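You operate a simulated robot arm through the tools that you are given. There is no shell and no other tool. Be economical: measure what you need, move in short steps, check, and stop when the job is done.

The job below is to be done with a simulated two-armed robot. You get a single attempt, and the scene is never put back.

Task
Wipe up the spill on the foot of the bed with the green cloth and put it back.

Only the result counts: the job must be done as asked and must still hold three seconds after the hand-in. Knocking over, shifting, dropping, spilling or breaking anything else fails it. Flat cloth is picked up by pressing the open fingertips on it (5 to 10 N) and closing them slowly along it; thin cloth reads only 2 to 8 mm in the jaws.

Robot
Two 7-joint arms with two-finger parallel grippers on one trunk, on a base that drives. Base frame: it is fixed to the floor where the robot stands at the start and does not move with it; the origin is under the middle of the robot, x ahead of it, y to its left, z up. Lengths are in m, angles in degrees, forces in N, time in s.
The left shoulder is at the start at [0.07, 0.163, 1.02], the right one opposite. Payload 3.43 kg a hand.
The TCP of each hand is the grasp point between the finger pads, 0.034 m short of the fingertips. In the tool frame z runs along the fingers and y along their closing line. Largest opening 0.128 m; finger width 0.024, thickness 0.012; the body of the gripper, 0.048 by 0.13 m, starts 0.096 m behind the TCP.
Orientation is told as [roll, pitch, yaw] about the base's x, y, z axes, in that order, counted from this pose: with the fingers straight down and closing along the base's y, the tool's x points along the base's -x, its y along +y and its z along -z.

Tools
- The arms move only by the tool apply_moves. It takes "left_targets", "right_targets" or both (then of equal length, played together; a hand with none holds still); each is a list of rows, each a list of 2 entries, a list of its own where there are three numbers: the shift along the base's x, y, z in m, then the turn, a rotation vector about the base's x, y, z in degrees. In form: [[[tx, ty, tz], [wx, wy, wz]], ...]. A call has 1 to 8 rows; each row is the pose to reach, as a shift and turn from the pose commanded when the call began. "left_hand" and "right_hand" are, for a hand that has rows, the closure, from 0 (fully open) to 1 (shut), set as the call begins (left out, the last holds). Each row takes 0.2 s and may step no farther than 0.05 m and 8.6 degrees from the row before; otherwise, or with a gripper value out of range, the whole call is refused. Where a pose cannot be reached the arm comes as near as it can. A force on the tool above 40 N (or 10 N above the force at the start of the call, whichever is more), or a blocked arm, ends the call early, and 0.2 s more pass. The fingers move at their own pace (about 0.153 m/s each) and stop on an object; they squeeze with about 31 N. The grip force told is the motor's: it shows also when the fingers shut on nothing. Time passes only in rows, and 0.2 s behind the last, so rows that repeat a pose let the fingers close. It gives the time, the measured TCP pose, the force on the tool (base axes), the opening and the grip force at its end, in the units of the frame above (readings bear some noise).
- Cameras (640 x 400 px; columns grow to the right, rows downward): "scene" is now at [0.1372, 0.0057, 1.2507]; the picture's right is [0.11, -0.99, 0.00], its down [-0.60, -0.06, -0.80] and it looks along [0.79, 0.08, -0.60] (base axes); focal length 276 px, centre (320, 200). "left" rides on the left gripper at [0.076, 0.011, -0.16] in its tool frame; the picture's right is [-0.15, 0.99, 0.00], its down [-0.88, -0.13, -0.46] and it looks along [-0.45, -0.07, 0.89] (tool axes); focal length 234 px, centre (320, 200). "right" rides on the right gripper at [0.076, -0.011, -0.16] in its tool frame; the picture's right is [0.15, 0.99, 0.00], its down [-0.88, 0.13, -0.46] and it looks along [-0.45, 0.07, 0.89] (tool axes); focal length 234 px, centre (320, 200).
- snapshot(camera): a new picture of that camera. It takes no simulated time.
- lift_body(by): slides the trunk up (or, below 0, down) by that many m; the arms and the scene camera ride with it, the base frame stays. It gives what a move gives, with no picture.
- drive_base(legs): drives the robot by 1 to 6 legs, each [ahead, left, turn to the left] in m, m and degrees, along the robot's own axes; the way and the turn of a leg run together, so that a leg with both is an arc; at most 1.5 m and 180 degrees a leg. The arms and the cameras ride along, it lands a little off, and it stops where it bumps. It gives what a move gives.
- aim_head(pan, tilt): turns the head with the scene camera to pan (to the left, within 86 degrees either way) and tilt (down, from -29 to 69), counted from straight ahead of the robot. It gives what a move gives.
- pixel_to_xyz(camera, pixels): for up to 12 pixels [column, row] of the newest picture of that camera ("zoom" is the newest enlarged one), the place [x, y, z] in the base frame of the surface seen there, good to about 0.002 m, but the place of the scene camera against the robot may be out by one fixed shift of up to 0.012 m in any direction. It takes no simulated time.
- zoom(camera, box): a new picture of the part [left, top, right, bottom] of that camera's present view, enlarged. It takes no simulated time.
- hand_in(): hands the job in; it is judged then, once.

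Keep the steps short. Do not move on a guess: measure, check each grasp and each placing, and mend mistakes. In all there are 80 turns and 58 pictures (those below and enlarged ones count). Leave the grippers open and the arms clear of the work at the hand-in unless told otherwise, and finish with a single line.

The tools are called after "Emit:" by a JSON object that holds its "name" and its "arguments". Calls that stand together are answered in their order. apply_moves: Moves the arms, as the interface text tells. Its arguments: {"type":"object","properties":{"left_targets":{"type":"array"},"left_hand":{"type":"number"},"right_targets":{"type":"array"},"right_hand":{"type":"number"}},"required":[]} The other tools are called the same way: lift_body (by) slides the trunk up or down; drive_base (legs) drives the base; aim_head (pan, tilt) turns the head that bears the scene camera; snapshot (camera) takes a picture; pixel_to_xyz (camera, pixels) gives the place of the surface under pixels of a picture; zoom (camera, box) takes an enlarged picture of a part of a camera's view; hand_in () hands the job in.

At the start:

```text
time_s: 0.0
left_position: [0.5671, 0.3282, 0.8984]
left_orientation: [0.0, 0.0, 0.0]
left_wrist_force: [-0.4, 0.4, 0.1]
left_opening: 0.1282
left_gripper_force: 0.1
right_position: [0.67, -0.2653, 0.8834]
right_orientation: [0.0, 0.0, 0.0]
right_wrist_force: [0.4, -0.2, 0.8]
right_opening: 0.1281
right_gripper_force: 0.1
trunk travel left (down, up): [-0.5, 0.44]
robot x, y, heading: [0.0015, -0.0012, -0.1]
head pan, tilt: [6.1, 37.1]
```

scene: 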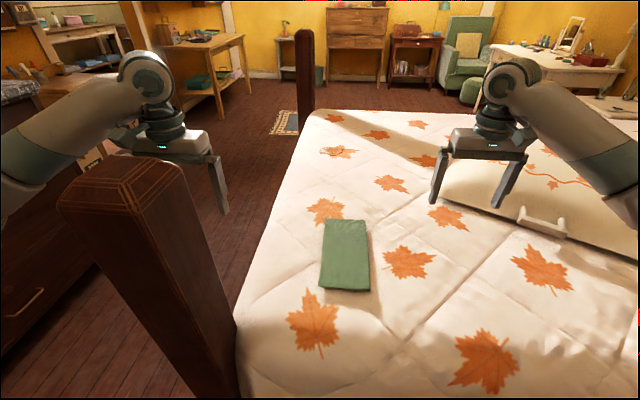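
right: 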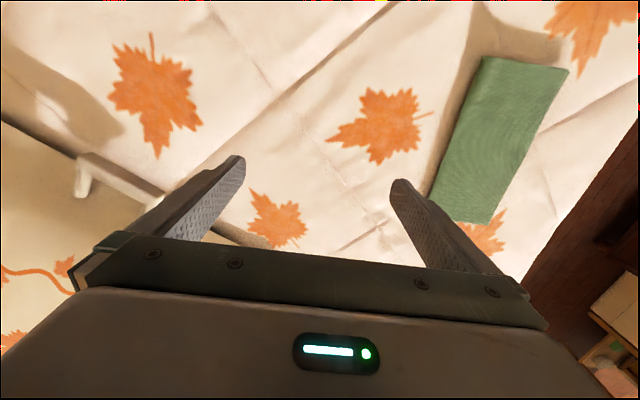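
left: 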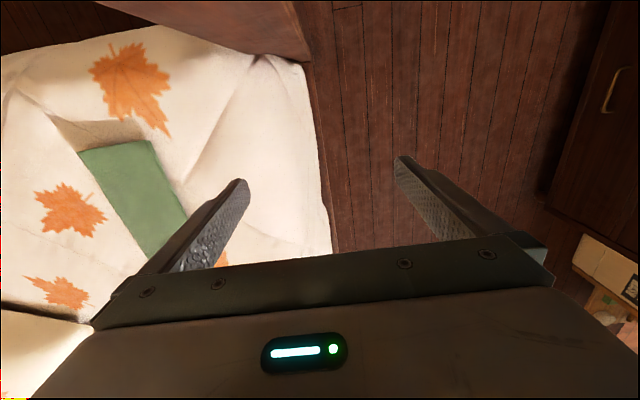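

I see the green cloth at about (345,255), but the spill is not obvious. There may be a brownish patch at (338,152), so I'll enlarge the view.

Emit:
{"name": "zoom", "arguments": {"camera": "scene", "box": [260, 100, 460, 225]}}

Emit:
{"name": "zoom", "arguments": {"camera": "scene", "box": [240, 200, 640, 400]}}

Emit:
{"name": "pixel_to_xyz", "arguments": {"camera": "scene", "pixels": [[338, 152], [325, 220], [365, 221], [369, 290], [319, 288], [345, 255], [390, 225], [300, 260], [120, 170], [305, 40], [440, 320], [500, 230]]}}

```text
3.20 times, centred on (360, 162) of scene
```

zoom: 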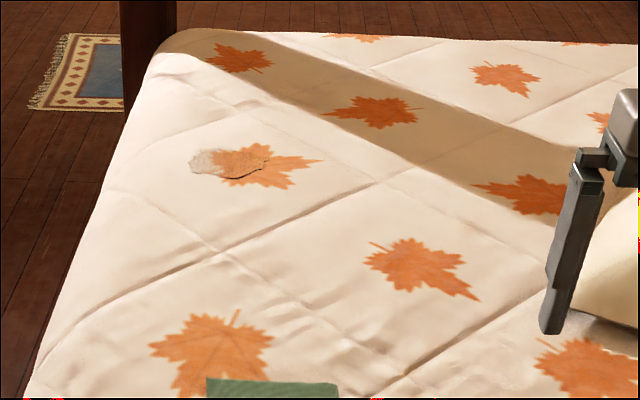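

```text
1.60 times, centred on (440, 300) of scene
```

zoom: 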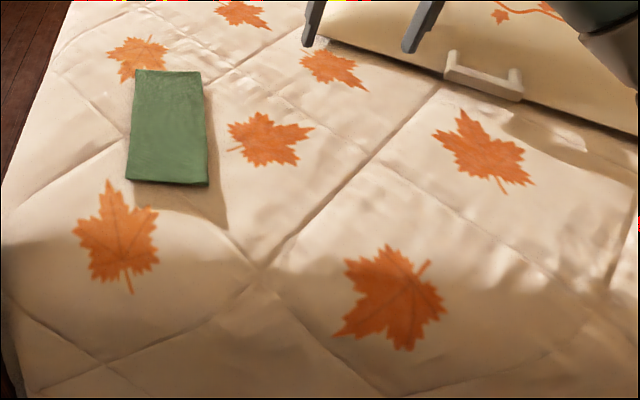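

```text
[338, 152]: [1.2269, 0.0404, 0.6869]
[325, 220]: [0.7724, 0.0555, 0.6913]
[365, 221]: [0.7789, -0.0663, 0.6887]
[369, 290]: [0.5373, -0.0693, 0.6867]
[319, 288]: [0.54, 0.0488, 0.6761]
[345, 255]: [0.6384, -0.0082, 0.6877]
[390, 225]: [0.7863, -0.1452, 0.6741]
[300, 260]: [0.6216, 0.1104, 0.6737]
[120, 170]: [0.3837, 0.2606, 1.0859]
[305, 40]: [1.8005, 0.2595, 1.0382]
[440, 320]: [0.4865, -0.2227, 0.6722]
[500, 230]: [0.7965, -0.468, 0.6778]
```

The spill is the grey patch near (1.22, 0.04), about 1.2 m ahead and out of reach from here. I'll look at the floor on the left, at the bed's foot end, to plan a drive.

Emit:
{"name": "aim_head", "arguments": {"pan": 55, "tilt": 40}}

Emit:
{"name": "snapshot", "arguments": {"camera": "scene"}}

```text
time_s: 1.2
left_position: [0.5669, 0.3281, 0.8993]
left_orientation: [0.0, 0.0, 0.0]
left_wrist_force: [-0.2, -0.1, 0.0]
left_opening: 0.1281
left_gripper_force: 0.1
right_position: [0.672, -0.265, 0.8831]
right_orientation: [0.0, 0.1, 0.0]
right_wrist_force: [0.3, -0.8, 0.0]
right_opening: 0.1281
right_gripper_force: 0.0
trunk travel left (down, up): [-0.5, 0.44]
robot x, y, heading: [-0.001, -0.0026, -0.5]
head pan, tilt: [55.0, 40.0]
```

```text
52 pictures are left
```

scene: 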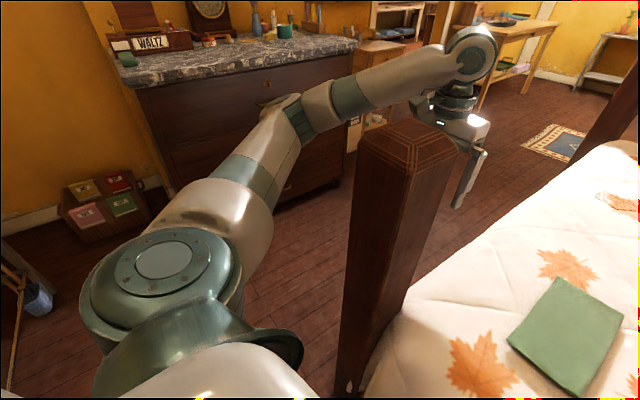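

Emit:
{"name": "pixel_to_xyz", "arguments": {"camera": "scene", "pixels": [[340, 184], [230, 230], [370, 110], [350, 320], [180, 150], [550, 140], [270, 290], [60, 210], [410, 230], [480, 100], [30, 290], [345, 152]]}}

Emit:
{"name": "aim_head", "arguments": {"pan": 6, "tilt": 68}}

Emit:
{"name": "snapshot", "arguments": {"camera": "scene"}}

```text
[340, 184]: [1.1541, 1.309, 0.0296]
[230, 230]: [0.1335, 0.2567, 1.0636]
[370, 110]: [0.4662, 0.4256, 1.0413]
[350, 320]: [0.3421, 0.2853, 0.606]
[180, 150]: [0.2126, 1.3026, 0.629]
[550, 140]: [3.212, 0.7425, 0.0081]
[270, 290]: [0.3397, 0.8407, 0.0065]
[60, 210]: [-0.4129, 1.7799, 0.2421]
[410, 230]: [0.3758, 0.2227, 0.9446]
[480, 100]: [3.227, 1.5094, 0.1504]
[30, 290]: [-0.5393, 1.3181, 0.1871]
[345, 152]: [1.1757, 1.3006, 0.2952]
```

```text
time_s: 2.3
left_position: [0.5669, 0.3281, 0.899]
left_orientation: [0.1, 0.0, 0.0]
left_wrist_force: [0.2, -0.1, 0.3]
left_opening: 0.1281
left_gripper_force: 0.0
right_position: [0.6704, -0.2647, 0.8826]
right_orientation: [0.1, 0.0, 0.0]
right_wrist_force: [-0.5, -0.5, -0.2]
right_opening: 0.1279
right_gripper_force: 0.0
trunk travel left (down, up): [-0.5, 0.44]
robot x, y, heading: [-0.0011, -0.0034, 0.2]
head pan, tilt: [6.0, 68.0]
```

```text
51 pictures are left
```

scene: 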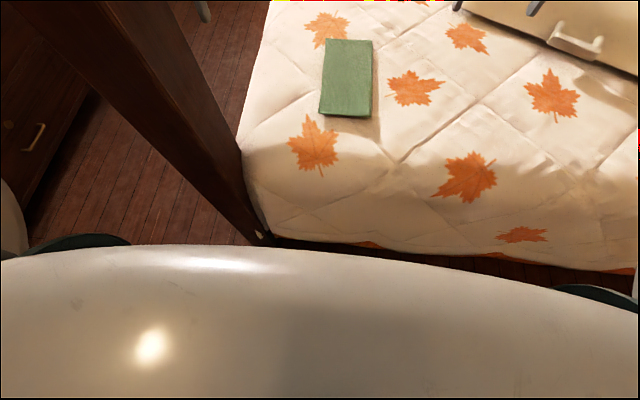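

The gap between the bed's foot (y≈0.29) and the dresser front (y≈1.30) is wide enough to drive into. I'll raise the trunk so the arms clear the 1.09 m post, then look at what stands on the dresser.

Emit:
{"name": "lift_body", "arguments": {"by": 0.42}}

Emit:
{"name": "aim_head", "arguments": {"pan": 70, "tilt": 40}}

Emit:
{"name": "snapshot", "arguments": {"camera": "scene"}}

```text
refused: 0.42 is not a number from -0.4 to 0.4
```

```text
time_s: 3.7
left_position: [0.567, 0.3281, 0.8992]
left_orientation: [0.0, 0.0, 0.0]
left_wrist_force: [-1.0, 0.5, 0.1]
left_opening: 0.1283
left_gripper_force: 0.1
right_position: [0.672, -0.2638, 0.8821]
right_orientation: [0.0, 0.0, 0.0]
right_wrist_force: [0.1, -0.2, -0.9]
right_opening: 0.128
right_gripper_force: 0.0
trunk travel left (down, up): [-0.5, 0.44]
robot x, y, heading: [0.0022, -0.0035, -0.1]
head pan, tilt: [70.0, 40.0]
```

```text
50 pictures are left
```

scene: 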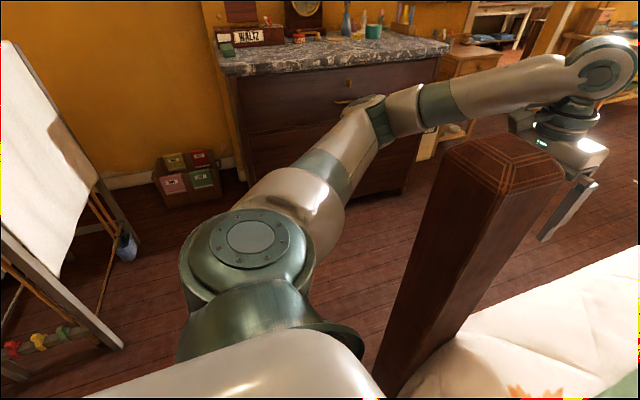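

The limit is 0.4 per call, so I'll lift 0.4. I also see an easel on the left, and I'll measure it and the items on the dresser.

Emit:
{"name": "pixel_to_xyz", "arguments": {"camera": "scene", "pixels": [[120, 345], [30, 60], [60, 200], [60, 300], [5, 330], [35, 345], [250, 40], [300, 15], [410, 10], [125, 245], [340, 90], [100, 180]]}}

Emit:
{"name": "lift_body", "arguments": {"by": 0.4}}

Emit:
{"name": "snapshot", "arguments": {"camera": "scene"}}

```text
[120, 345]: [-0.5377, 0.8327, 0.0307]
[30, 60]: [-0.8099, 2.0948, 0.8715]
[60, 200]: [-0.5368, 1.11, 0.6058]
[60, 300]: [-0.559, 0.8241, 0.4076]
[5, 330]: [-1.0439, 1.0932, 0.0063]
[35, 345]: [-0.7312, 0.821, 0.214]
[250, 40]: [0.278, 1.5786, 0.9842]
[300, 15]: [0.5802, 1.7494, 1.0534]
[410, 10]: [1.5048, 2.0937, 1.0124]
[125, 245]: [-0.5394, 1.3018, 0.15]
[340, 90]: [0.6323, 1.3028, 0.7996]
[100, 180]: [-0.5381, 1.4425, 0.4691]
```

```text
time_s: 7.5
left_position: [0.5673, 0.3292, 1.2991]
left_orientation: [0.0, 0.0, 0.0]
left_wrist_force: [0.3, 0.2, 0.5]
left_opening: 0.128
left_gripper_force: 0.0
right_position: [0.6716, -0.2639, 1.2823]
right_orientation: [0.0, 0.0, 0.0]
right_wrist_force: [0.2, 0.6, 0.3]
right_opening: 0.1278
right_gripper_force: 0.1
trunk travel left (down, up): [-0.9, 0.04]
robot x, y, heading: [0.0032, 0.0015, 0.2]
head pan, tilt: [70.0, 40.0]
```

```text
49 pictures are left
```

scene: 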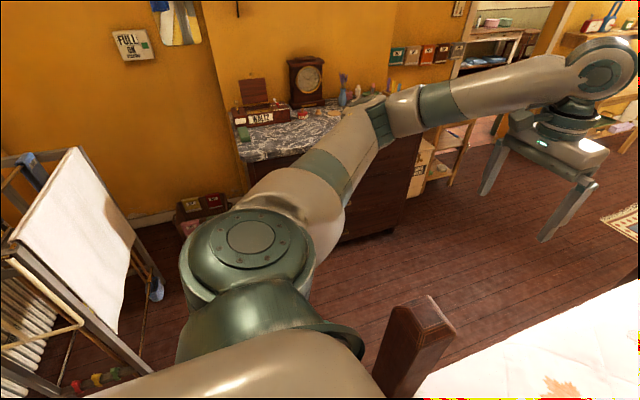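

Arms are now above the post (fingers ≥1.24 versus 1.09), the rack's near edge is at x≈-0.54, and the dresser items are lower than the arms. Next I strafe left 0.77 m.

Emit:
{"name": "drive_base", "arguments": {"legs": [[0, 0.4, 0], [0, 0.37, 0]]}}

```text
time_s: 12.0
left_position: [0.5645, 1.1009, 1.3002]
left_orientation: [0.1, -0.1, 0.0]
left_wrist_force: [-0.8, -0.9, 0.3]
left_opening: 0.1279
left_gripper_force: 0.0
right_position: [0.6686, 0.5087, 1.2818]
right_orientation: [0.1, 0.0, 0.0]
right_wrist_force: [0.0, 0.1, 0.7]
right_opening: 0.1281
right_gripper_force: 0.1
trunk travel left (down, up): [-0.9, 0.04]
robot x, y, heading: [-0.0013, 0.7757, 0.1]
head pan, tilt: [70.0, 40.0]
```

The strafe went freely and I'm at y=0.776. I'll look ahead before driving forward.

Emit:
{"name": "aim_head", "arguments": {"pan": -5, "tilt": 45}}

Emit:
{"name": "snapshot", "arguments": {"camera": "scene"}}

```text
time_s: 13.5
left_position: [0.5651, 1.1035, 1.2982]
left_orientation: [0.1, -0.1, 0.0]
left_wrist_force: [0.0, 0.0, 0.2]
left_opening: 0.1278
left_gripper_force: 0.0
right_position: [0.6688, 0.5093, 1.2823]
right_orientation: [0.0, 0.1, 0.0]
right_wrist_force: [0.3, 0.0, 0.1]
right_opening: 0.1282
right_gripper_force: 0.1
trunk travel left (down, up): [-0.9, 0.04]
robot x, y, heading: [-0.0015, 0.7775, -0.1]
head pan, tilt: [-5.0, 45.0]
```

```text
48 pictures are left
```

scene: 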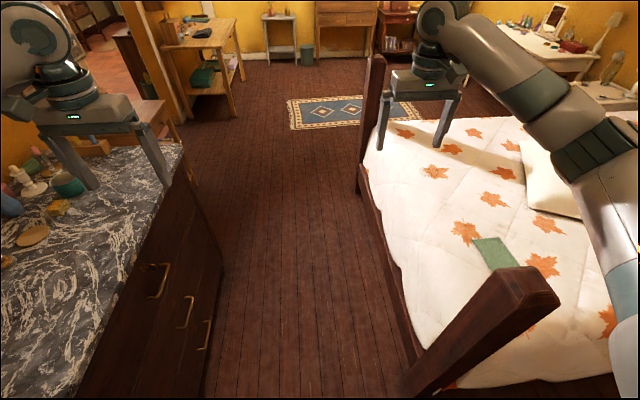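

The corridor is clear. I'll drive 0.92 m forward, then turn right 90°.

Emit:
{"name": "drive_base", "arguments": {"legs": [[0.92, 0, 0], [0, 0, -90]]}}

Emit:
{"name": "aim_head", "arguments": {"pan": 0, "tilt": 50}}

Emit:
{"name": "snapshot", "arguments": {"camera": "scene"}}

```text
time_s: 22.2
left_position: [1.2485, 0.2108, 1.2985]
left_orientation: [0.1, 0.0, -90.4]
left_wrist_force: [0.6, 0.4, -0.6]
left_opening: 0.1278
left_gripper_force: 0.0
right_position: [0.6552, 0.1119, 1.2821]
right_orientation: [0.0, 0.0, -90.3]
right_wrist_force: [-0.5, -0.7, 1.0]
right_opening: 0.128
right_gripper_force: 0.0
trunk travel left (down, up): [-0.9, 0.04]
robot x, y, heading: [0.9248, 0.7795, -90.3]
head pan, tilt: [-5.0, 45.0]
```

```text
time_s: 22.9
left_position: [1.2499, 0.211, 1.2987]
left_orientation: [0.0, 0.0, -90.4]
left_wrist_force: [0.0, -0.6, 0.2]
left_opening: 0.1278
left_gripper_force: 0.1
right_position: [0.6546, 0.1119, 1.2829]
right_orientation: [-0.1, 0.0, -90.4]
right_wrist_force: [0.4, 0.7, -0.8]
right_opening: 0.1278
right_gripper_force: 0.0
trunk travel left (down, up): [-0.9, 0.04]
robot x, y, heading: [0.9256, 0.7811, -90.5]
head pan, tilt: [0.0, 50.0]
```

```text
47 pictures are left
```

scene: 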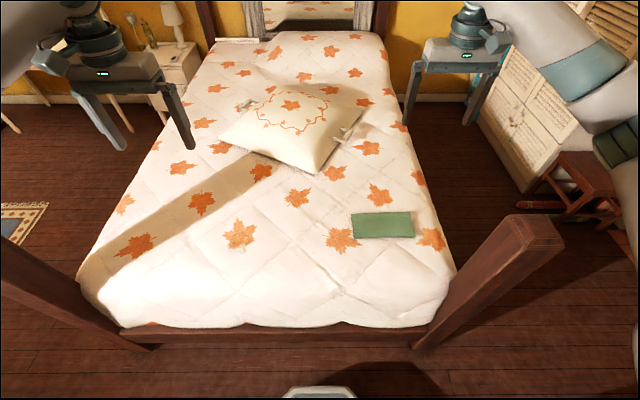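

I'm facing the bed from the foot end now. The cloth is at (383,225), and I'll enlarge the view to find the spill, expected around the leaf at (240,235).

Emit:
{"name": "zoom", "arguments": {"camera": "scene", "box": [160, 170, 320, 290]}}

Emit:
{"name": "pixel_to_xyz", "arguments": {"camera": "scene", "pixels": [[240, 235], [202, 203], [352, 213], [411, 212], [413, 237], [353, 239], [341, 240], [520, 230], [270, 326], [383, 225]]}}

```text
3.33 times, centred on (240, 230) of scene
```

zoom: 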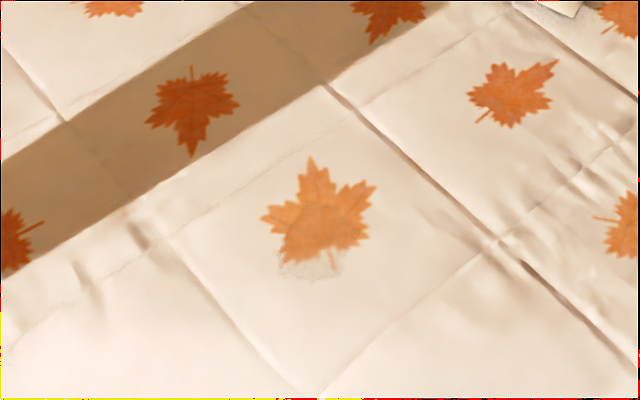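

```text
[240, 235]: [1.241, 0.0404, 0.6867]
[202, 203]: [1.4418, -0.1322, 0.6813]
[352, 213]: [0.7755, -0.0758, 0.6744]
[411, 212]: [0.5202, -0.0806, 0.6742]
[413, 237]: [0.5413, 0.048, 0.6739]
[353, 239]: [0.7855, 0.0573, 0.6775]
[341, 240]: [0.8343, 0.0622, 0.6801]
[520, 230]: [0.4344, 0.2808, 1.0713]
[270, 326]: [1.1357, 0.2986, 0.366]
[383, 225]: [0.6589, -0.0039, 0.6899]
```

The translucent spill is visible around zoom pixels (275–345, 200–282). I'll measure its extent.

Emit:
{"name": "pixel_to_xyz", "arguments": {"camera": "zoom", "pixels": [[310, 282], [278, 262], [344, 262], [310, 205], [275, 235], [350, 235], [310, 245], [310, 300], [250, 280], [370, 280]]}}

Emit:
{"name": "zoom", "arguments": {"camera": "scene", "box": [216, 215, 264, 245]}}

```text
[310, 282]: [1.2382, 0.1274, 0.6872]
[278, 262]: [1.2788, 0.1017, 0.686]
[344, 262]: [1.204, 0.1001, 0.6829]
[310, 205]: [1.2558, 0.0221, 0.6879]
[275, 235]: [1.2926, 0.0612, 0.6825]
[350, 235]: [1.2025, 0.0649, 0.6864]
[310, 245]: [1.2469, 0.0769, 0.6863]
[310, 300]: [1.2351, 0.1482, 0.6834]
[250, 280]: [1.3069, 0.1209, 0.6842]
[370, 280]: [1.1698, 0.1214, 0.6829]
```

```text
13.33 times, centred on (240, 230) of scene
```

zoom: 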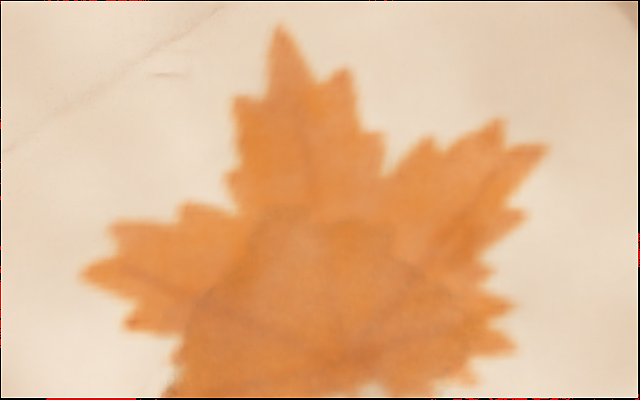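

The spill spans about x 1.19–1.29, y 0.02–0.13, with its centre at (1.24, 0.078). The cloth's centre is (0.655, -0.01). Next I drive 0.06 m closer, reach the right hand over the cloth, and lower the trunk partway while watching the near post.

Emit:
{"name": "drive_base", "arguments": {"legs": [[0.06, 0, 0]]}}

Emit:
{"name": "lift_body", "arguments": {"by": -0.2}}

Emit:
{"name": "aim_head", "arguments": {"pan": -20, "tilt": 50}}

Emit:
{"name": "snapshot", "arguments": {"camera": "scene"}}

Emit:
{"name": "snapshot", "arguments": {"camera": "right"}}

```text
time_s: 23.8
left_position: [1.2488, 0.1604, 1.3034]
left_orientation: [0.0, -0.4, -90.4]
left_wrist_force: [0.2, 1.3, 0.4]
left_opening: 0.1281
left_gripper_force: 0.1
right_position: [0.6545, 0.0621, 1.2889]
right_orientation: [0.0, -0.4, -90.4]
right_wrist_force: [0.3, 1.6, -0.3]
right_opening: 0.128
right_gripper_force: 0.0
trunk travel left (down, up): [-0.9, 0.04]
robot x, y, heading: [0.9248, 0.7204, -90.3]
head pan, tilt: [0.0, 50.0]
```

```text
time_s: 26.0
left_position: [1.2486, 0.1521, 1.0993]
left_orientation: [-0.1, 0.0, -90.3]
left_wrist_force: [0.0, 0.1, 0.3]
left_opening: 0.1283
left_gripper_force: 0.2
right_position: [0.6545, 0.053, 1.0831]
right_orientation: [-0.1, 0.1, -90.4]
right_wrist_force: [-0.2, 0.2, 0.6]
right_opening: 0.1281
right_gripper_force: 0.0
trunk travel left (down, up): [-0.7, 0.24]
robot x, y, heading: [0.9236, 0.7205, -90.4]
head pan, tilt: [0.0, 50.0]
```

```text
time_s: 26.8
left_position: [1.2493, 0.153, 1.0984]
left_orientation: [0.0, -0.1, -90.3]
left_wrist_force: [0.3, 0.3, -0.2]
left_opening: 0.1282
left_gripper_force: 0.1
right_position: [0.6549, 0.0534, 1.0826]
right_orientation: [0.0, -0.1, -90.4]
right_wrist_force: [0.0, 0.9, -0.3]
right_opening: 0.128
right_gripper_force: 0.1
trunk travel left (down, up): [-0.7, 0.24]
robot x, y, heading: [0.922, 0.7252, -90.3]
head pan, tilt: [-20.0, 50.0]
```

```text
44 pictures are left
```

scene: 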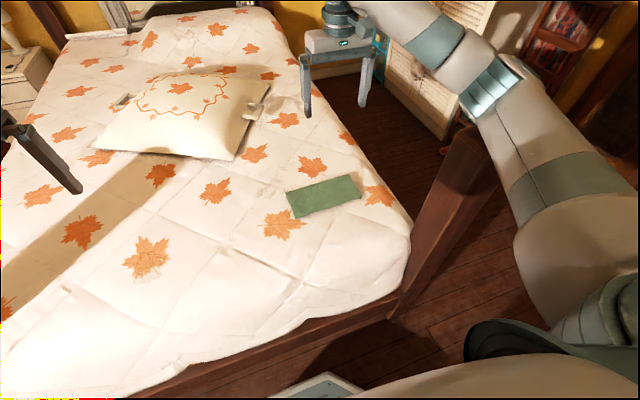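

```text
43 pictures are left
```

right: 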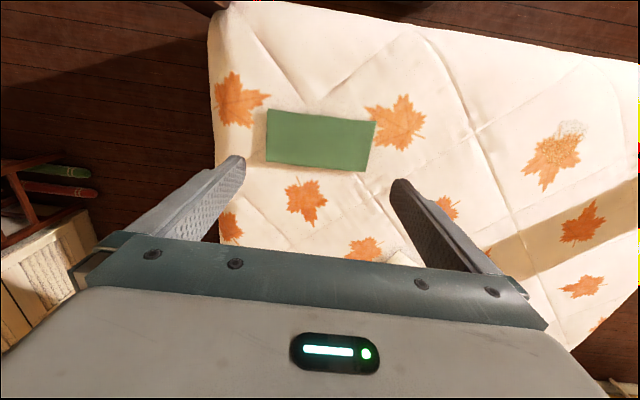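

The right elbow hangs near the post top. I'll measure how near, and get the cloth and spill from the wrist camera.

Emit:
{"name": "pixel_to_xyz", "arguments": {"camera": "scene", "pixels": [[490, 90], [475, 125], [465, 160], [485, 150], [500, 130], [520, 160], [445, 55], [450, 170], [540, 210], [430, 85]]}}

Emit:
{"name": "pixel_to_xyz", "arguments": {"camera": "right", "pixels": [[267, 110], [375, 122], [367, 171], [267, 162], [320, 140], [560, 140], [570, 125], [545, 155], [595, 135], [525, 150]]}}

Emit:
{"name": "zoom", "arguments": {"camera": "right", "box": [480, 90, 640, 210]}}

```text
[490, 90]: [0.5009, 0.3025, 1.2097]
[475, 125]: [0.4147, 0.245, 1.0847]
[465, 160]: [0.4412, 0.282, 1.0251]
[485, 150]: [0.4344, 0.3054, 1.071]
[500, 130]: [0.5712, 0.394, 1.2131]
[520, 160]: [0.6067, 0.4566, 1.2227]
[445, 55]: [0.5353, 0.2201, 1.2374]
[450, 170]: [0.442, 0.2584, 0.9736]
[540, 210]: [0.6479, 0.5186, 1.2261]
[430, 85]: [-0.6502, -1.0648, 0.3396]
```

```text
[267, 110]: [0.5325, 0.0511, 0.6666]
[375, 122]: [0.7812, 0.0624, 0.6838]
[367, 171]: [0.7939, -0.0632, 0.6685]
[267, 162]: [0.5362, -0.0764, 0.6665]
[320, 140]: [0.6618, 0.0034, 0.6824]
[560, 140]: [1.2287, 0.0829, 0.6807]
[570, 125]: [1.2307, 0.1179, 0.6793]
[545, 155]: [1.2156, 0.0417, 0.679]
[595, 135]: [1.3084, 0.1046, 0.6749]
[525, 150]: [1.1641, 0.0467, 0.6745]
```

```text
3.33 times, centred on (560, 150) of right
```

zoom: 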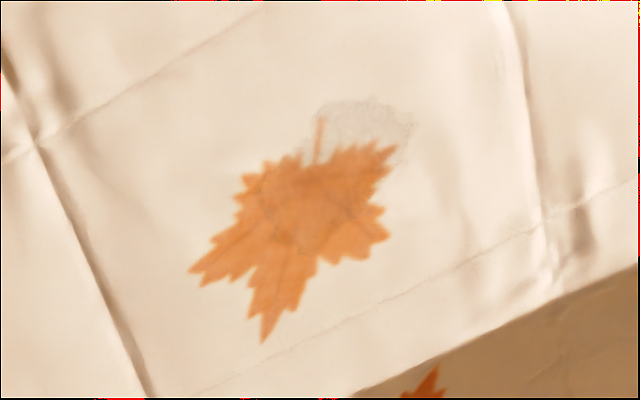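

The elbow is only about 5 cm from the post line. Shifting the base 0.17 m toward +x and reaching back with the right hand moves the elbow well clear, and should put both cloth and spill in reach.

Emit:
{"name": "pixel_to_xyz", "arguments": {"camera": "zoom", "pixels": [[360, 97], [412, 130], [265, 195], [300, 250], [380, 210], [300, 150], [335, 165]]}}

Emit:
{"name": "drive_base", "arguments": {"legs": [[0, 0.17, 0]]}}

Emit:
{"name": "apply_moves", "arguments": {"right_targets": [[[-0.04, -0.015, 0], [0, 0, 0]], [[-0.08, -0.03, 0], [0, 0, 0]], [[-0.12, -0.045, 0], [0, 0, 0]], [[-0.16, -0.058, 0], [0, 0, 0]]]}}

Emit:
{"name": "snapshot", "arguments": {"camera": "scene"}}

```text
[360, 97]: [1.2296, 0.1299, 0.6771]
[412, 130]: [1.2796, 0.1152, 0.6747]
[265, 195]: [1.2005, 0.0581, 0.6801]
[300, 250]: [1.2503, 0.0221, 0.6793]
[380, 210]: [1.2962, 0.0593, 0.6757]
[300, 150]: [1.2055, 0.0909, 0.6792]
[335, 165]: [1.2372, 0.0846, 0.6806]
```

```text
time_s: 28.3
left_position: [1.416, 0.1517, 1.1003]
left_orientation: [0.0, 0.1, -90.5]
left_wrist_force: [-1.3, -0.2, 0.4]
left_opening: 0.128
left_gripper_force: 0.0
right_position: [0.8213, 0.0524, 1.083]
right_orientation: [0.0, 0.0, -90.5]
right_wrist_force: [0.0, 0.3, 0.6]
right_opening: 0.128
right_gripper_force: 0.0
trunk travel left (down, up): [-0.7, 0.24]
robot x, y, heading: [1.0937, 0.7209, -90.6]
head pan, tilt: [-20.0, 50.0]
```

```text
time_s: 29.3
left_position: [1.4148, 0.1528, 1.0998]
left_orientation: [0.1, -0.1, -90.5]
left_wrist_force: [0.3, 0.0, 0.1]
left_opening: 0.1281
left_gripper_force: 0.1
right_position: [0.6577, -0.0062, 1.0813]
right_orientation: [0.1, 0.0, -90.5]
right_wrist_force: [-0.6, 0.1, 0.3]
right_opening: 0.1281
right_gripper_force: 0.1
trunk travel left (down, up): [-0.7, 0.24]
robot x, y, heading: [1.0945, 0.7204, -90.1]
head pan, tilt: [-20.0, 50.0]
```

```text
41 pictures are left
```

scene: 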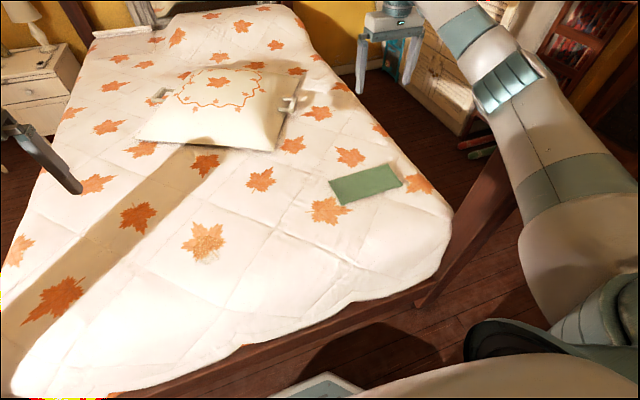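

The hand is over the cloth at (0.658, -0.006). I'll check the elbow's place against the post now.

Emit:
{"name": "pixel_to_xyz", "arguments": {"camera": "scene", "pixels": [[510, 80], [495, 95], [478, 70], [505, 112], [525, 150], [495, 170], [520, 40]]}}

```text
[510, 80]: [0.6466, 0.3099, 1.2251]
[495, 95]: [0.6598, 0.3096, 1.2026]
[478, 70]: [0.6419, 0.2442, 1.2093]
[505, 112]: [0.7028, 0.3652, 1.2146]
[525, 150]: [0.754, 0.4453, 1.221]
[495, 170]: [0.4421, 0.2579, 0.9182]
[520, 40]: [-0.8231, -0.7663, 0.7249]
```

The elbow now has about 8 cm sideways clearance from the post. I'll lower the trunk 0.3, which keeps the arm's shape.

Emit:
{"name": "lift_body", "arguments": {"by": -0.28}}

Emit:
{"name": "snapshot", "arguments": {"camera": "right"}}

Emit:
{"name": "pixel_to_xyz", "arguments": {"camera": "right", "pixels": [[320, 100], [250, 80], [390, 80], [250, 150], [390, 150], [320, 130]]}}

```text
time_s: 32.1
left_position: [1.4164, 0.1504, 0.8201]
left_orientation: [0.0, 0.0, -90.5]
left_wrist_force: [0.1, 0.3, -0.5]
left_opening: 0.1279
left_gripper_force: 0.0
right_position: [0.6618, -0.0052, 0.8021]
right_orientation: [-0.1, 0.0, -90.5]
right_wrist_force: [-0.3, 0.0, -0.7]
right_opening: 0.1282
right_gripper_force: 0.0
trunk travel left (down, up): [-0.42, 0.52]
robot x, y, heading: [1.0923, 0.7228, -90.2]
head pan, tilt: [-20.0, 50.0]
```

```text
40 pictures are left
```

right: 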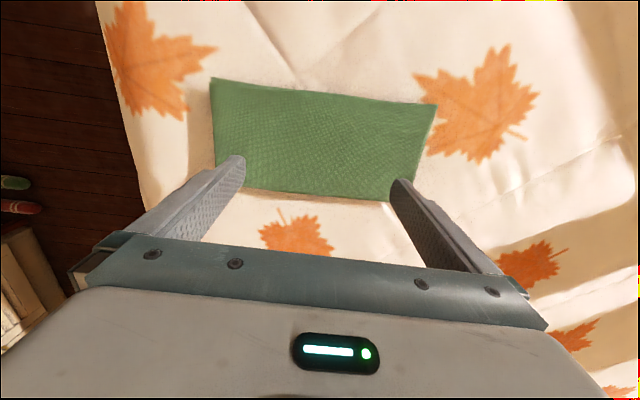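

```text
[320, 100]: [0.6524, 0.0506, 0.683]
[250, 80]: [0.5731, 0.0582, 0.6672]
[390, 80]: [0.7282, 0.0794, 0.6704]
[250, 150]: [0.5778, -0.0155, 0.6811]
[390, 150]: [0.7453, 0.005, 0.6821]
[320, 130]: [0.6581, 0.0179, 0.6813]
```

The cloth is under the fingers, top z≈0.682 with its centre at (0.66, -0.006). I'll half-close the fingers and descend to just above contact (TCP ≈0.725).

Emit:
{"name": "apply_moves", "arguments": {"right_targets": [[[0, 0, -0.03], [0, 0, 0]], [[0, 0, -0.06], [0, 0, 0]], [[0, 0, -0.076], [0, 0, 0]], [[0, 0, -0.076], [0, 0, 0]]], "right_hand": 0.5}}

```text
time_s: 33.1
left_position: [1.4156, 0.1522, 0.8198]
left_orientation: [0.0, -0.1, -90.5]
left_wrist_force: [0.1, 0.6, -0.2]
left_opening: 0.128
left_gripper_force: 0.1
right_position: [0.6616, -0.0071, 0.7252]
right_orientation: [0.0, 0.0, -90.6]
right_wrist_force: [1.3, -0.2, -0.9]
right_opening: 0.0639
right_gripper_force: 0.1
trunk travel left (down, up): [-0.42, 0.52]
robot x, y, heading: [1.095, 0.7233, -90.3]
head pan, tilt: [-20.0, 50.0]
```

No contact yet. I'll press down in small steps.

Emit:
{"name": "apply_moves", "arguments": {"right_targets": [[[0, 0, -0.004], [0, 0, 0]], [[0, 0, -0.008], [0, 0, 0]], [[0, 0, -0.01], [0, 0, 0]]]}}

```text
time_s: 33.9
left_position: [1.4164, 0.1512, 0.8189]
left_orientation: [0.0, 0.0, -90.5]
left_wrist_force: [0.3, 0.3, 0.6]
left_opening: 0.128
left_gripper_force: 0.1
right_position: [0.6612, -0.0066, 0.7164]
right_orientation: [-0.1, 0.0, -90.5]
right_wrist_force: [-0.9, -0.7, 2.5]
right_opening: 0.0639
right_gripper_force: 0.1
trunk travel left (down, up): [-0.42, 0.52]
robot x, y, heading: [1.0908, 0.7188, -90.5]
head pan, tilt: [-20.0, 50.0]
```

There is light contact (2.5 N). I'll press a bit more.

Emit:
{"name": "apply_moves", "arguments": {"right_targets": [[[0, 0, -0.003], [0, 0, 0]], [[0, 0, -0.005], [0, 0, 0]]]}}

```text
time_s: 34.5
left_position: [1.4164, 0.1522, 0.8203]
left_orientation: [-0.2, -0.2, -90.4]
left_wrist_force: [0.1, -0.2, -0.5]
left_opening: 0.1281
left_gripper_force: 0.1
right_position: [0.6614, -0.0056, 0.7166]
right_orientation: [0.0, -0.4, -90.6]
right_wrist_force: [-3.4, -8.1, 23.9]
right_opening: 0.0641
right_gripper_force: 0.0
trunk travel left (down, up): [-0.42, 0.52]
robot x, y, heading: [1.0943, 0.7219, -90.4]
head pan, tilt: [-20.0, 50.0]
```

The surface is stiff: 24 N is too much, so I'll back off about 3.5 mm.

Emit:
{"name": "apply_moves", "arguments": {"right_targets": [[[0, 0, 0.0035], [0, 0, 0]], [[0, 0, 0.0035], [0, 0, 0]]]}}

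```text
time_s: 35.1
left_position: [1.4182, 0.1522, 0.8191]
left_orientation: [0.0, -0.1, -90.6]
left_wrist_force: [0.3, -0.3, -0.5]
left_opening: 0.128
left_gripper_force: 0.0
right_position: [0.6604, -0.0054, 0.7166]
right_orientation: [-0.1, 0.0, -90.5]
right_wrist_force: [-2.7, -6.6, 14.9]
right_opening: 0.0636
right_gripper_force: 0.1
trunk travel left (down, up): [-0.42, 0.52]
robot x, y, heading: [1.0914, 0.7202, -90.4]
head pan, tilt: [-20.0, 50.0]
```

Emit:
{"name": "apply_moves", "arguments": {"right_targets": [[[0, 0.001, 0.002], [0, 0, 0]], [[0, 0.001, 0.002], [0, 0, 0]]]}}

```text
time_s: 35.7
left_position: [1.4161, 0.1515, 0.82]
left_orientation: [0.0, 0.0, -90.5]
left_wrist_force: [-0.6, -0.2, 0.1]
left_opening: 0.1278
left_gripper_force: 0.1
right_position: [0.6611, -0.0051, 0.7162]
right_orientation: [0.0, 0.2, -90.5]
right_wrist_force: [0.8, -0.5, 2.0]
right_opening: 0.064
right_gripper_force: 0.0
trunk travel left (down, up): [-0.42, 0.52]
robot x, y, heading: [1.0907, 0.7211, -90.4]
head pan, tilt: [-20.0, 50.0]
```

Now 2 N. I'll press about 1.3 mm for roughly 8 N and start closing slowly.

Emit:
{"name": "apply_moves", "arguments": {"right_targets": [[[0, 0, -0.0013], [0, 0, 0]], [[0, 0, -0.0013], [0, 0, 0]]], "right_hand": 0.55}}

```text
time_s: 36.3
left_position: [1.4159, 0.1506, 0.819]
left_orientation: [-0.1, -0.1, -90.4]
left_wrist_force: [0.2, 0.3, -0.3]
left_opening: 0.1279
left_gripper_force: 0.0
right_position: [0.6608, -0.0051, 0.7163]
right_orientation: [0.0, 0.0, -90.5]
right_wrist_force: [-0.4, 0.6, 2.8]
right_opening: 0.0574
right_gripper_force: 0.0
trunk travel left (down, up): [-0.42, 0.52]
robot x, y, heading: [1.096, 0.7212, -90.4]
head pan, tilt: [-20.0, 50.0]
```

Emit:
{"name": "apply_moves", "arguments": {"right_targets": [[[0, 0, -0.001], [0, 0, 0]], [[0, 0, -0.001], [0, 0, 0]]], "right_hand": 0.6}}

```text
time_s: 36.9
left_position: [1.4155, 0.151, 0.8194]
left_orientation: [0.0, -0.1, -90.5]
left_wrist_force: [0.1, 1.0, 0.5]
left_opening: 0.1284
left_gripper_force: 0.0
right_position: [0.6614, -0.0046, 0.7161]
right_orientation: [0.0, -0.1, -90.5]
right_wrist_force: [-0.9, -0.6, 4.8]
right_opening: 0.0505
right_gripper_force: 0.0
trunk travel left (down, up): [-0.42, 0.52]
robot x, y, heading: [1.0942, 0.7209, -90.6]
head pan, tilt: [-20.0, 50.0]
```

Now about 5 N. I'll press 0.6 mm more and keep closing slowly.

Emit:
{"name": "apply_moves", "arguments": {"right_targets": [[[0, 0, -0.0006], [0, 0, 0]], [[0, 0, -0.0008], [0, 0, 0]]], "right_hand": 0.68}}

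Emit:
{"name": "apply_moves", "arguments": {"right_targets": [[[0, 0, 0], [0, 0, 0]], [[0, 0, 0], [0, 0, 0]]], "right_hand": 0.78}}

Emit:
{"name": "snapshot", "arguments": {"camera": "right"}}

```text
time_s: 37.5
left_position: [1.4163, 0.1514, 0.8209]
left_orientation: [0.1, 0.0, -90.4]
left_wrist_force: [0.3, 0.0, 0.6]
left_opening: 0.128
left_gripper_force: 0.1
right_position: [0.6619, -0.004, 0.7153]
right_orientation: [-0.1, -0.2, -90.5]
right_wrist_force: [-1.7, -2.0, 11.9]
right_opening: 0.0395
right_gripper_force: 0.1
trunk travel left (down, up): [-0.42, 0.52]
robot x, y, heading: [1.0949, 0.7231, -90.2]
head pan, tilt: [-20.0, 50.0]
```

```text
time_s: 38.1
left_position: [1.4161, 0.1522, 0.8188]
left_orientation: [-0.1, -0.1, -90.5]
left_wrist_force: [1.4, 0.8, 0.2]
left_opening: 0.1283
left_gripper_force: 0.1
right_position: [0.6616, -0.0054, 0.7166]
right_orientation: [-0.2, 0.0, -90.5]
right_wrist_force: [0.2, 0.0, 13.9]
right_opening: 0.0251
right_gripper_force: 0.1
trunk travel left (down, up): [-0.42, 0.52]
robot x, y, heading: [1.0887, 0.7232, -90.5]
head pan, tilt: [-20.0, 50.0]
```

```text
39 pictures are left
```

right: 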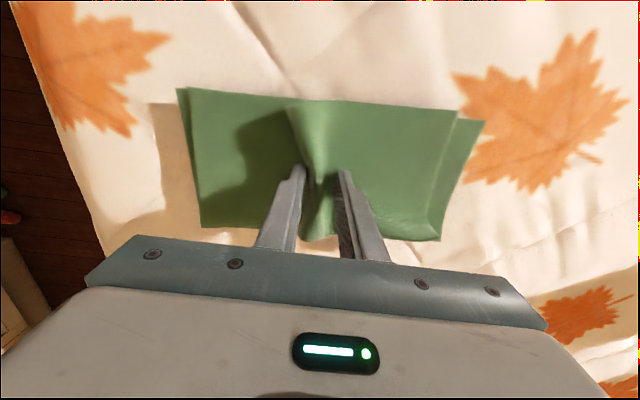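

A fold is gathering between the fingers. I'll ease pressure 0.8 mm and close fully.

Emit:
{"name": "apply_moves", "arguments": {"right_targets": [[[0, 0, 0.0008], [0, 0, 0]], [[0, 0, 0.0008], [0, 0, 0]]], "right_hand": 0.88}}

Emit:
{"name": "apply_moves", "arguments": {"right_targets": [[[0, 0, 0], [0, 0, 0]], [[0, 0, 0], [0, 0, 0]], [[0, 0, 0], [0, 0, 0]]], "right_hand": 1.0}}

Emit:
{"name": "snapshot", "arguments": {"camera": "right"}}

```text
time_s: 38.7
left_position: [1.4168, 0.1517, 0.8197]
left_orientation: [0.0, 0.0, -90.4]
left_wrist_force: [-1.1, 0.0, 0.1]
left_opening: 0.1277
left_gripper_force: 0.0
right_position: [0.663, -0.0055, 0.7163]
right_orientation: [-0.1, -0.1, -90.5]
right_wrist_force: [1.4, 1.5, 12.2]
right_opening: 0.0155
right_gripper_force: 0.0
trunk travel left (down, up): [-0.42, 0.52]
robot x, y, heading: [1.0909, 0.7216, -90.2]
head pan, tilt: [-20.0, 50.0]
```

```text
time_s: 39.5
left_position: [1.4161, 0.1514, 0.8203]
left_orientation: [0.0, 0.0, -90.6]
left_wrist_force: [0.0, -0.5, 0.0]
left_opening: 0.1277
left_gripper_force: 0.0
right_position: [0.6616, -0.0046, 0.7151]
right_orientation: [-0.1, -0.1, -90.5]
right_wrist_force: [-2.8, -0.8, 12.2]
right_opening: 0.0031
right_gripper_force: 31.4
trunk travel left (down, up): [-0.42, 0.52]
robot x, y, heading: [1.0966, 0.7226, -90.4]
head pan, tilt: [-20.0, 50.0]
```

```text
38 pictures are left
```

right: 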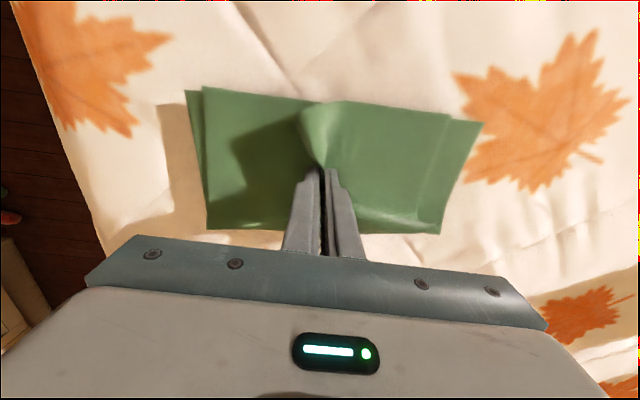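

The jaws read 3.1 mm with 31 N, so a fold is held. I'll lift a little and check that the whole folded cloth comes along.

Emit:
{"name": "apply_moves", "arguments": {"right_targets": [[[0, 0, 0.02], [0, 0, 0]], [[0, 0, 0.04], [0, 0, 0]], [[0, 0, 0.07], [0, 0, 0]], [[0, 0, 0.1], [0, 0, 0]]]}}

Emit:
{"name": "snapshot", "arguments": {"camera": "right"}}

Emit:
{"name": "aim_head", "arguments": {"pan": -30, "tilt": 45}}

Emit:
{"name": "snapshot", "arguments": {"camera": "scene"}}

```text
time_s: 40.5
left_position: [1.4166, 0.1513, 0.8187]
left_orientation: [0.0, -0.1, -90.5]
left_wrist_force: [1.0, 0.0, 1.1]
left_opening: 0.1281
left_gripper_force: 0.1
right_position: [0.6612, -0.005, 0.8136]
right_orientation: [-0.2, 0.0, -90.5]
right_wrist_force: [0.1, -0.5, -0.9]
right_opening: 0.0032
right_gripper_force: 31.3
trunk travel left (down, up): [-0.42, 0.52]
robot x, y, heading: [1.0932, 0.7203, -90.2]
head pan, tilt: [-20.0, 50.0]
```

```text
37 pictures are left
```

right: 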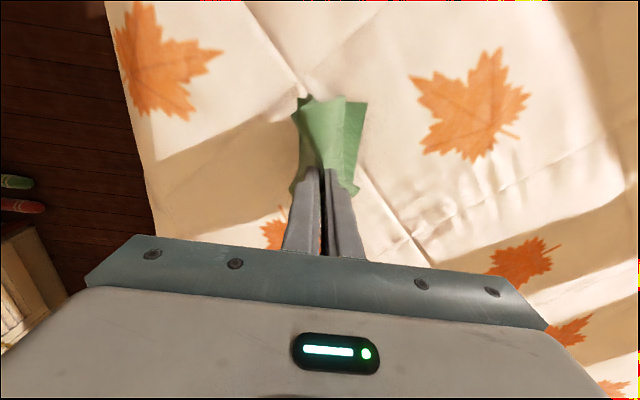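

```text
time_s: 41.2
left_position: [1.4155, 0.1501, 0.8194]
left_orientation: [-0.1, -0.1, -90.5]
left_wrist_force: [-0.2, -0.5, -0.3]
left_opening: 0.128
left_gripper_force: 0.1
right_position: [0.6604, -0.0052, 0.814]
right_orientation: [0.0, -0.1, -90.5]
right_wrist_force: [0.1, -0.4, 0.2]
right_opening: 0.0028
right_gripper_force: 31.5
trunk travel left (down, up): [-0.42, 0.52]
robot x, y, heading: [1.0937, 0.7199, -90.4]
head pan, tilt: [-30.0, 45.0]
```

```text
36 pictures are left
```

scene: 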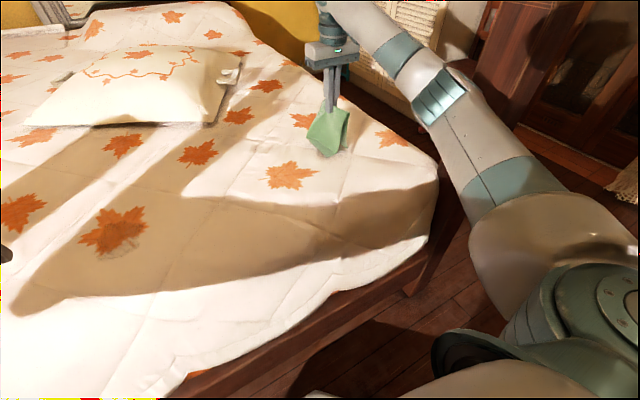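

The whole cloth hangs from the grip. I'll raise it 6 cm, carry it toward the spill at (1.24, 0.08), and ease the left hand up and away.

Emit:
{"name": "apply_moves", "arguments": {"right_targets": [[[0, 0, 0.04], [0, 0, 0]], [[0.03, 0.01, 0.07], [0, 0, 0]], [[0.075, 0.02, 0.07], [0, 0, 0]], [[0.12, 0.03, 0.07], [0, 0, 0]], [[0.165, 0.04, 0.07], [0, 0, 0]], [[0.21, 0.05, 0.07], [0, 0, 0]], [[0.255, 0.06, 0.07], [0, 0, 0]], [[0.3, 0.07, 0.07], [0, 0, 0]]], "left_targets": [[[0, 0, 0.03], [0, 0, 0]], [[0.02, 0, 0.06], [0, 0, 0]], [[0.04, 0, 0.09], [0, 0, 0]], [[0.06, 0, 0.12], [0, 0, 0]], [[0.08, 0, 0.14], [0, 0, 0]], [[0.09, 0, 0.14], [0, 0, 0]], [[0.09, 0, 0.14], [0, 0, 0]], [[0.09, 0, 0.14], [0, 0, 0]]]}}

Emit:
{"name": "apply_moves", "arguments": {"right_targets": [[[0.045, 0, 0], [0, 0, 0]], [[0.09, 0, 0], [0, 0, 0]], [[0.135, 0, 0], [0, 0, 0]], [[0.18, 0, 0], [0, 0, 0]], [[0.225, 0, 0], [0, 0, 0]], [[0.25, 0, 0], [0, 0, 0]], [[0.25, 0, 0], [0, 0, 0]]]}}

Emit:
{"name": "snapshot", "arguments": {"camera": "right"}}

Emit:
{"name": "aim_head", "arguments": {"pan": 5, "tilt": 50}}

Emit:
{"name": "snapshot", "arguments": {"camera": "scene"}}

```text
time_s: 43.0
left_position: [1.5085, 0.1508, 0.9582]
left_orientation: [0.0, 0.0, -90.5]
left_wrist_force: [0.2, -0.3, -1.2]
left_opening: 0.1283
left_gripper_force: 0.0
right_position: [0.9648, 0.0666, 0.885]
right_orientation: [-0.1, 0.1, -90.5]
right_wrist_force: [-0.5, 0.6, -0.5]
right_opening: 0.0027
right_gripper_force: 30.8
trunk travel left (down, up): [-0.42, 0.52]
robot x, y, heading: [1.0923, 0.7228, -90.5]
head pan, tilt: [-30.0, 45.0]
```

```text
time_s: 44.6
left_position: [1.5073, 0.1508, 0.959]
left_orientation: [-0.1, -0.1, -90.5]
left_wrist_force: [0.1, -0.1, 0.3]
left_opening: 0.1278
left_gripper_force: 0.1
right_position: [1.2119, 0.0652, 0.8859]
right_orientation: [0.1, -0.1, -90.5]
right_wrist_force: [0.1, -0.3, -0.8]
right_opening: 0.0028
right_gripper_force: 31.1
trunk travel left (down, up): [-0.42, 0.52]
robot x, y, heading: [1.0904, 0.7216, -90.3]
head pan, tilt: [-30.0, 45.0]
```

```text
35 pictures are left
```

right: 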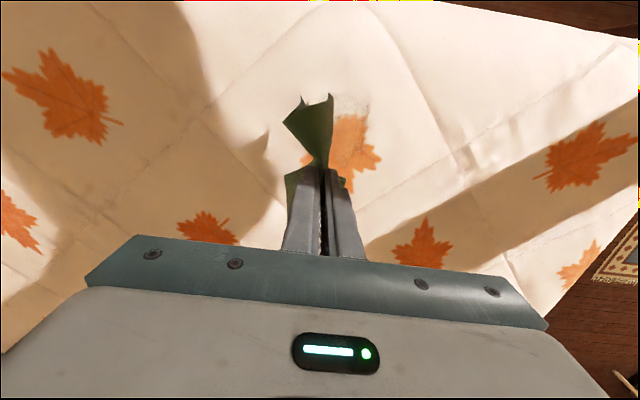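

```text
time_s: 45.6
left_position: [1.508, 0.1518, 0.9583]
left_orientation: [0.1, 0.0, -90.6]
left_wrist_force: [0.2, -0.6, -0.8]
left_opening: 0.1281
left_gripper_force: 0.0
right_position: [1.2115, 0.0646, 0.8842]
right_orientation: [0.0, -0.1, -90.5]
right_wrist_force: [0.8, -0.6, -0.5]
right_opening: 0.0031
right_gripper_force: 31.0
trunk travel left (down, up): [-0.42, 0.52]
robot x, y, heading: [1.0888, 0.7187, -90.3]
head pan, tilt: [5.0, 50.0]
```

```text
34 pictures are left
```

scene: 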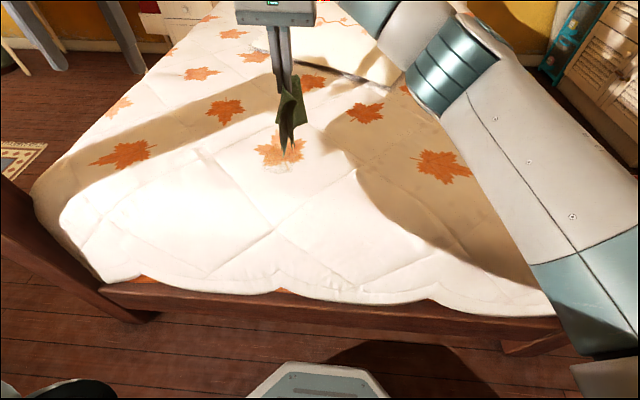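

The cloth hangs right over the spill. I'll start at x≈1.16, y≈0.078 and lower until it lies on the bed (TCP ≈0.722).

Emit:
{"name": "apply_moves", "arguments": {"right_targets": [[[-0.04, 0.012, -0.03], [0, 0, 0]], [[-0.05, 0.013, -0.07], [0, 0, 0]], [[-0.05, 0.013, -0.11], [0, 0, 0]], [[-0.05, 0.013, -0.14], [0, 0, 0]], [[-0.05, 0.013, -0.157], [0, 0, 0]], [[-0.05, 0.013, -0.162], [0, 0, 0]]]}}

Emit:
{"name": "snapshot", "arguments": {"camera": "right"}}

```text
refused: row 1 steps farther than a row can; nothing moved
```

```text
33 pictures are left
```

right: 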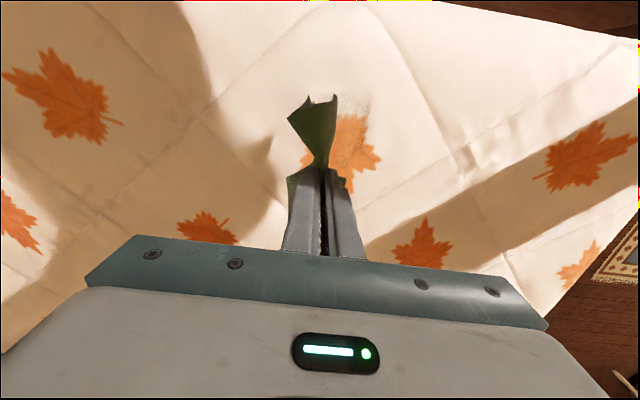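

The first row's step was just too long, so I'll split it.

Emit:
{"name": "apply_moves", "arguments": {"right_targets": [[[-0.025, 0.007, -0.02], [0, 0, 0]], [[-0.05, 0.013, -0.05], [0, 0, 0]], [[-0.05, 0.013, -0.08], [0, 0, 0]], [[-0.05, 0.013, -0.11], [0, 0, 0]], [[-0.05, 0.013, -0.14], [0, 0, 0]], [[-0.05, 0.013, -0.157], [0, 0, 0]], [[-0.05, 0.013, -0.162], [0, 0, 0]]]}}

Emit:
{"name": "snapshot", "arguments": {"camera": "right"}}

```text
time_s: 47.2
left_position: [1.508, 0.1511, 0.9589]
left_orientation: [0.0, 0.1, -90.5]
left_wrist_force: [0.2, -0.2, 0.0]
left_opening: 0.1282
left_gripper_force: 0.1
right_position: [1.1605, 0.0783, 0.7239]
right_orientation: [-0.1, -0.1, -90.5]
right_wrist_force: [1.1, -0.1, 4.7]
right_opening: 0.0029
right_gripper_force: 31.3
trunk travel left (down, up): [-0.42, 0.52]
robot x, y, heading: [1.0913, 0.7238, -90.4]
head pan, tilt: [5.0, 50.0]
```

```text
32 pictures are left
```

right: 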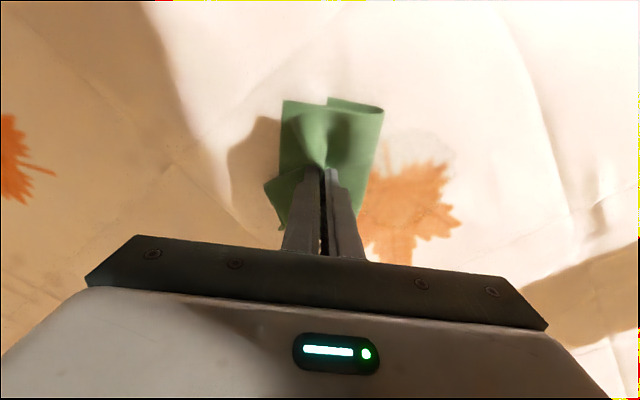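

The cloth is pressed on the bed with about 5 N. I'll sweep slowly +x across the spill.

Emit:
{"name": "apply_moves", "arguments": {"right_targets": [[[0.025, 0, 0], [0, 0, 0]], [[0.05, 0, 0], [0, 0, 0]], [[0.075, 0, 0], [0, 0, 0]], [[0.1, 0, 0], [0, 0, 0]], [[0.125, 0, 0], [0, 0, 0]], [[0.15, 0, 0], [0, 0, 0]], [[0.17, 0, 0], [0, 0, 0]]]}}

Emit:
{"name": "snapshot", "arguments": {"camera": "right"}}

```text
time_s: 48.8
left_position: [1.5082, 0.1527, 0.9587]
left_orientation: [-0.1, 0.0, -90.5]
left_wrist_force: [0.0, 0.6, -0.6]
left_opening: 0.1282
left_gripper_force: 0.1
right_position: [1.3257, 0.0744, 0.7226]
right_orientation: [-0.1, -0.1, -90.3]
right_wrist_force: [0.1, -0.1, 3.2]
right_opening: 0.003
right_gripper_force: 31.1
right hand out of reach, approached as far as the arm can: row 7
trunk travel left (down, up): [-0.42, 0.52]
robot x, y, heading: [1.0947, 0.7212, -90.5]
head pan, tilt: [5.0, 50.0]
```

```text
31 pictures are left
```

right: 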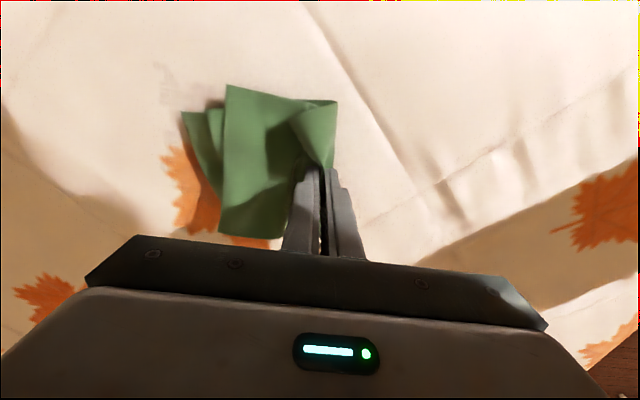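

The sweep went freely, and the spill's edge is already fainter. I'll sweep back with 1 mm more press, shifted to y≈0.10, since a remnant shows near (180,85).

Emit:
{"name": "apply_moves", "arguments": {"right_targets": [[[-0.005, 0.01, -0.001], [0, 0, 0]], [[-0.025, 0.025, -0.001], [0, 0, 0]], [[-0.05, 0.025, -0.001], [0, 0, 0]], [[-0.075, 0.025, -0.001], [0, 0, 0]], [[-0.1, 0.025, -0.001], [0, 0, 0]], [[-0.125, 0.025, -0.001], [0, 0, 0]], [[-0.15, 0.025, -0.001], [0, 0, 0]], [[-0.175, 0.025, -0.001], [0, 0, 0]]]}}

Emit:
{"name": "snapshot", "arguments": {"camera": "right"}}

```text
time_s: 50.6
left_position: [1.5063, 0.1518, 0.9586]
left_orientation: [0.0, 0.0, -90.5]
left_wrist_force: [0.3, 0.0, -0.8]
left_opening: 0.128
left_gripper_force: 0.1
right_position: [1.148, 0.1003, 0.7209]
right_orientation: [0.0, 0.0, -90.4]
right_wrist_force: [-0.8, 0.3, 0.1]
right_opening: 0.0029
right_gripper_force: 31.1
trunk travel left (down, up): [-0.42, 0.52]
robot x, y, heading: [1.0926, 0.7181, -90.3]
head pan, tilt: [5.0, 50.0]
```

```text
30 pictures are left
```

right: 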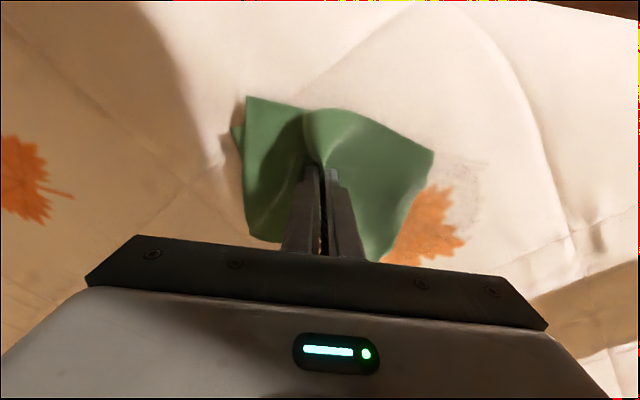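

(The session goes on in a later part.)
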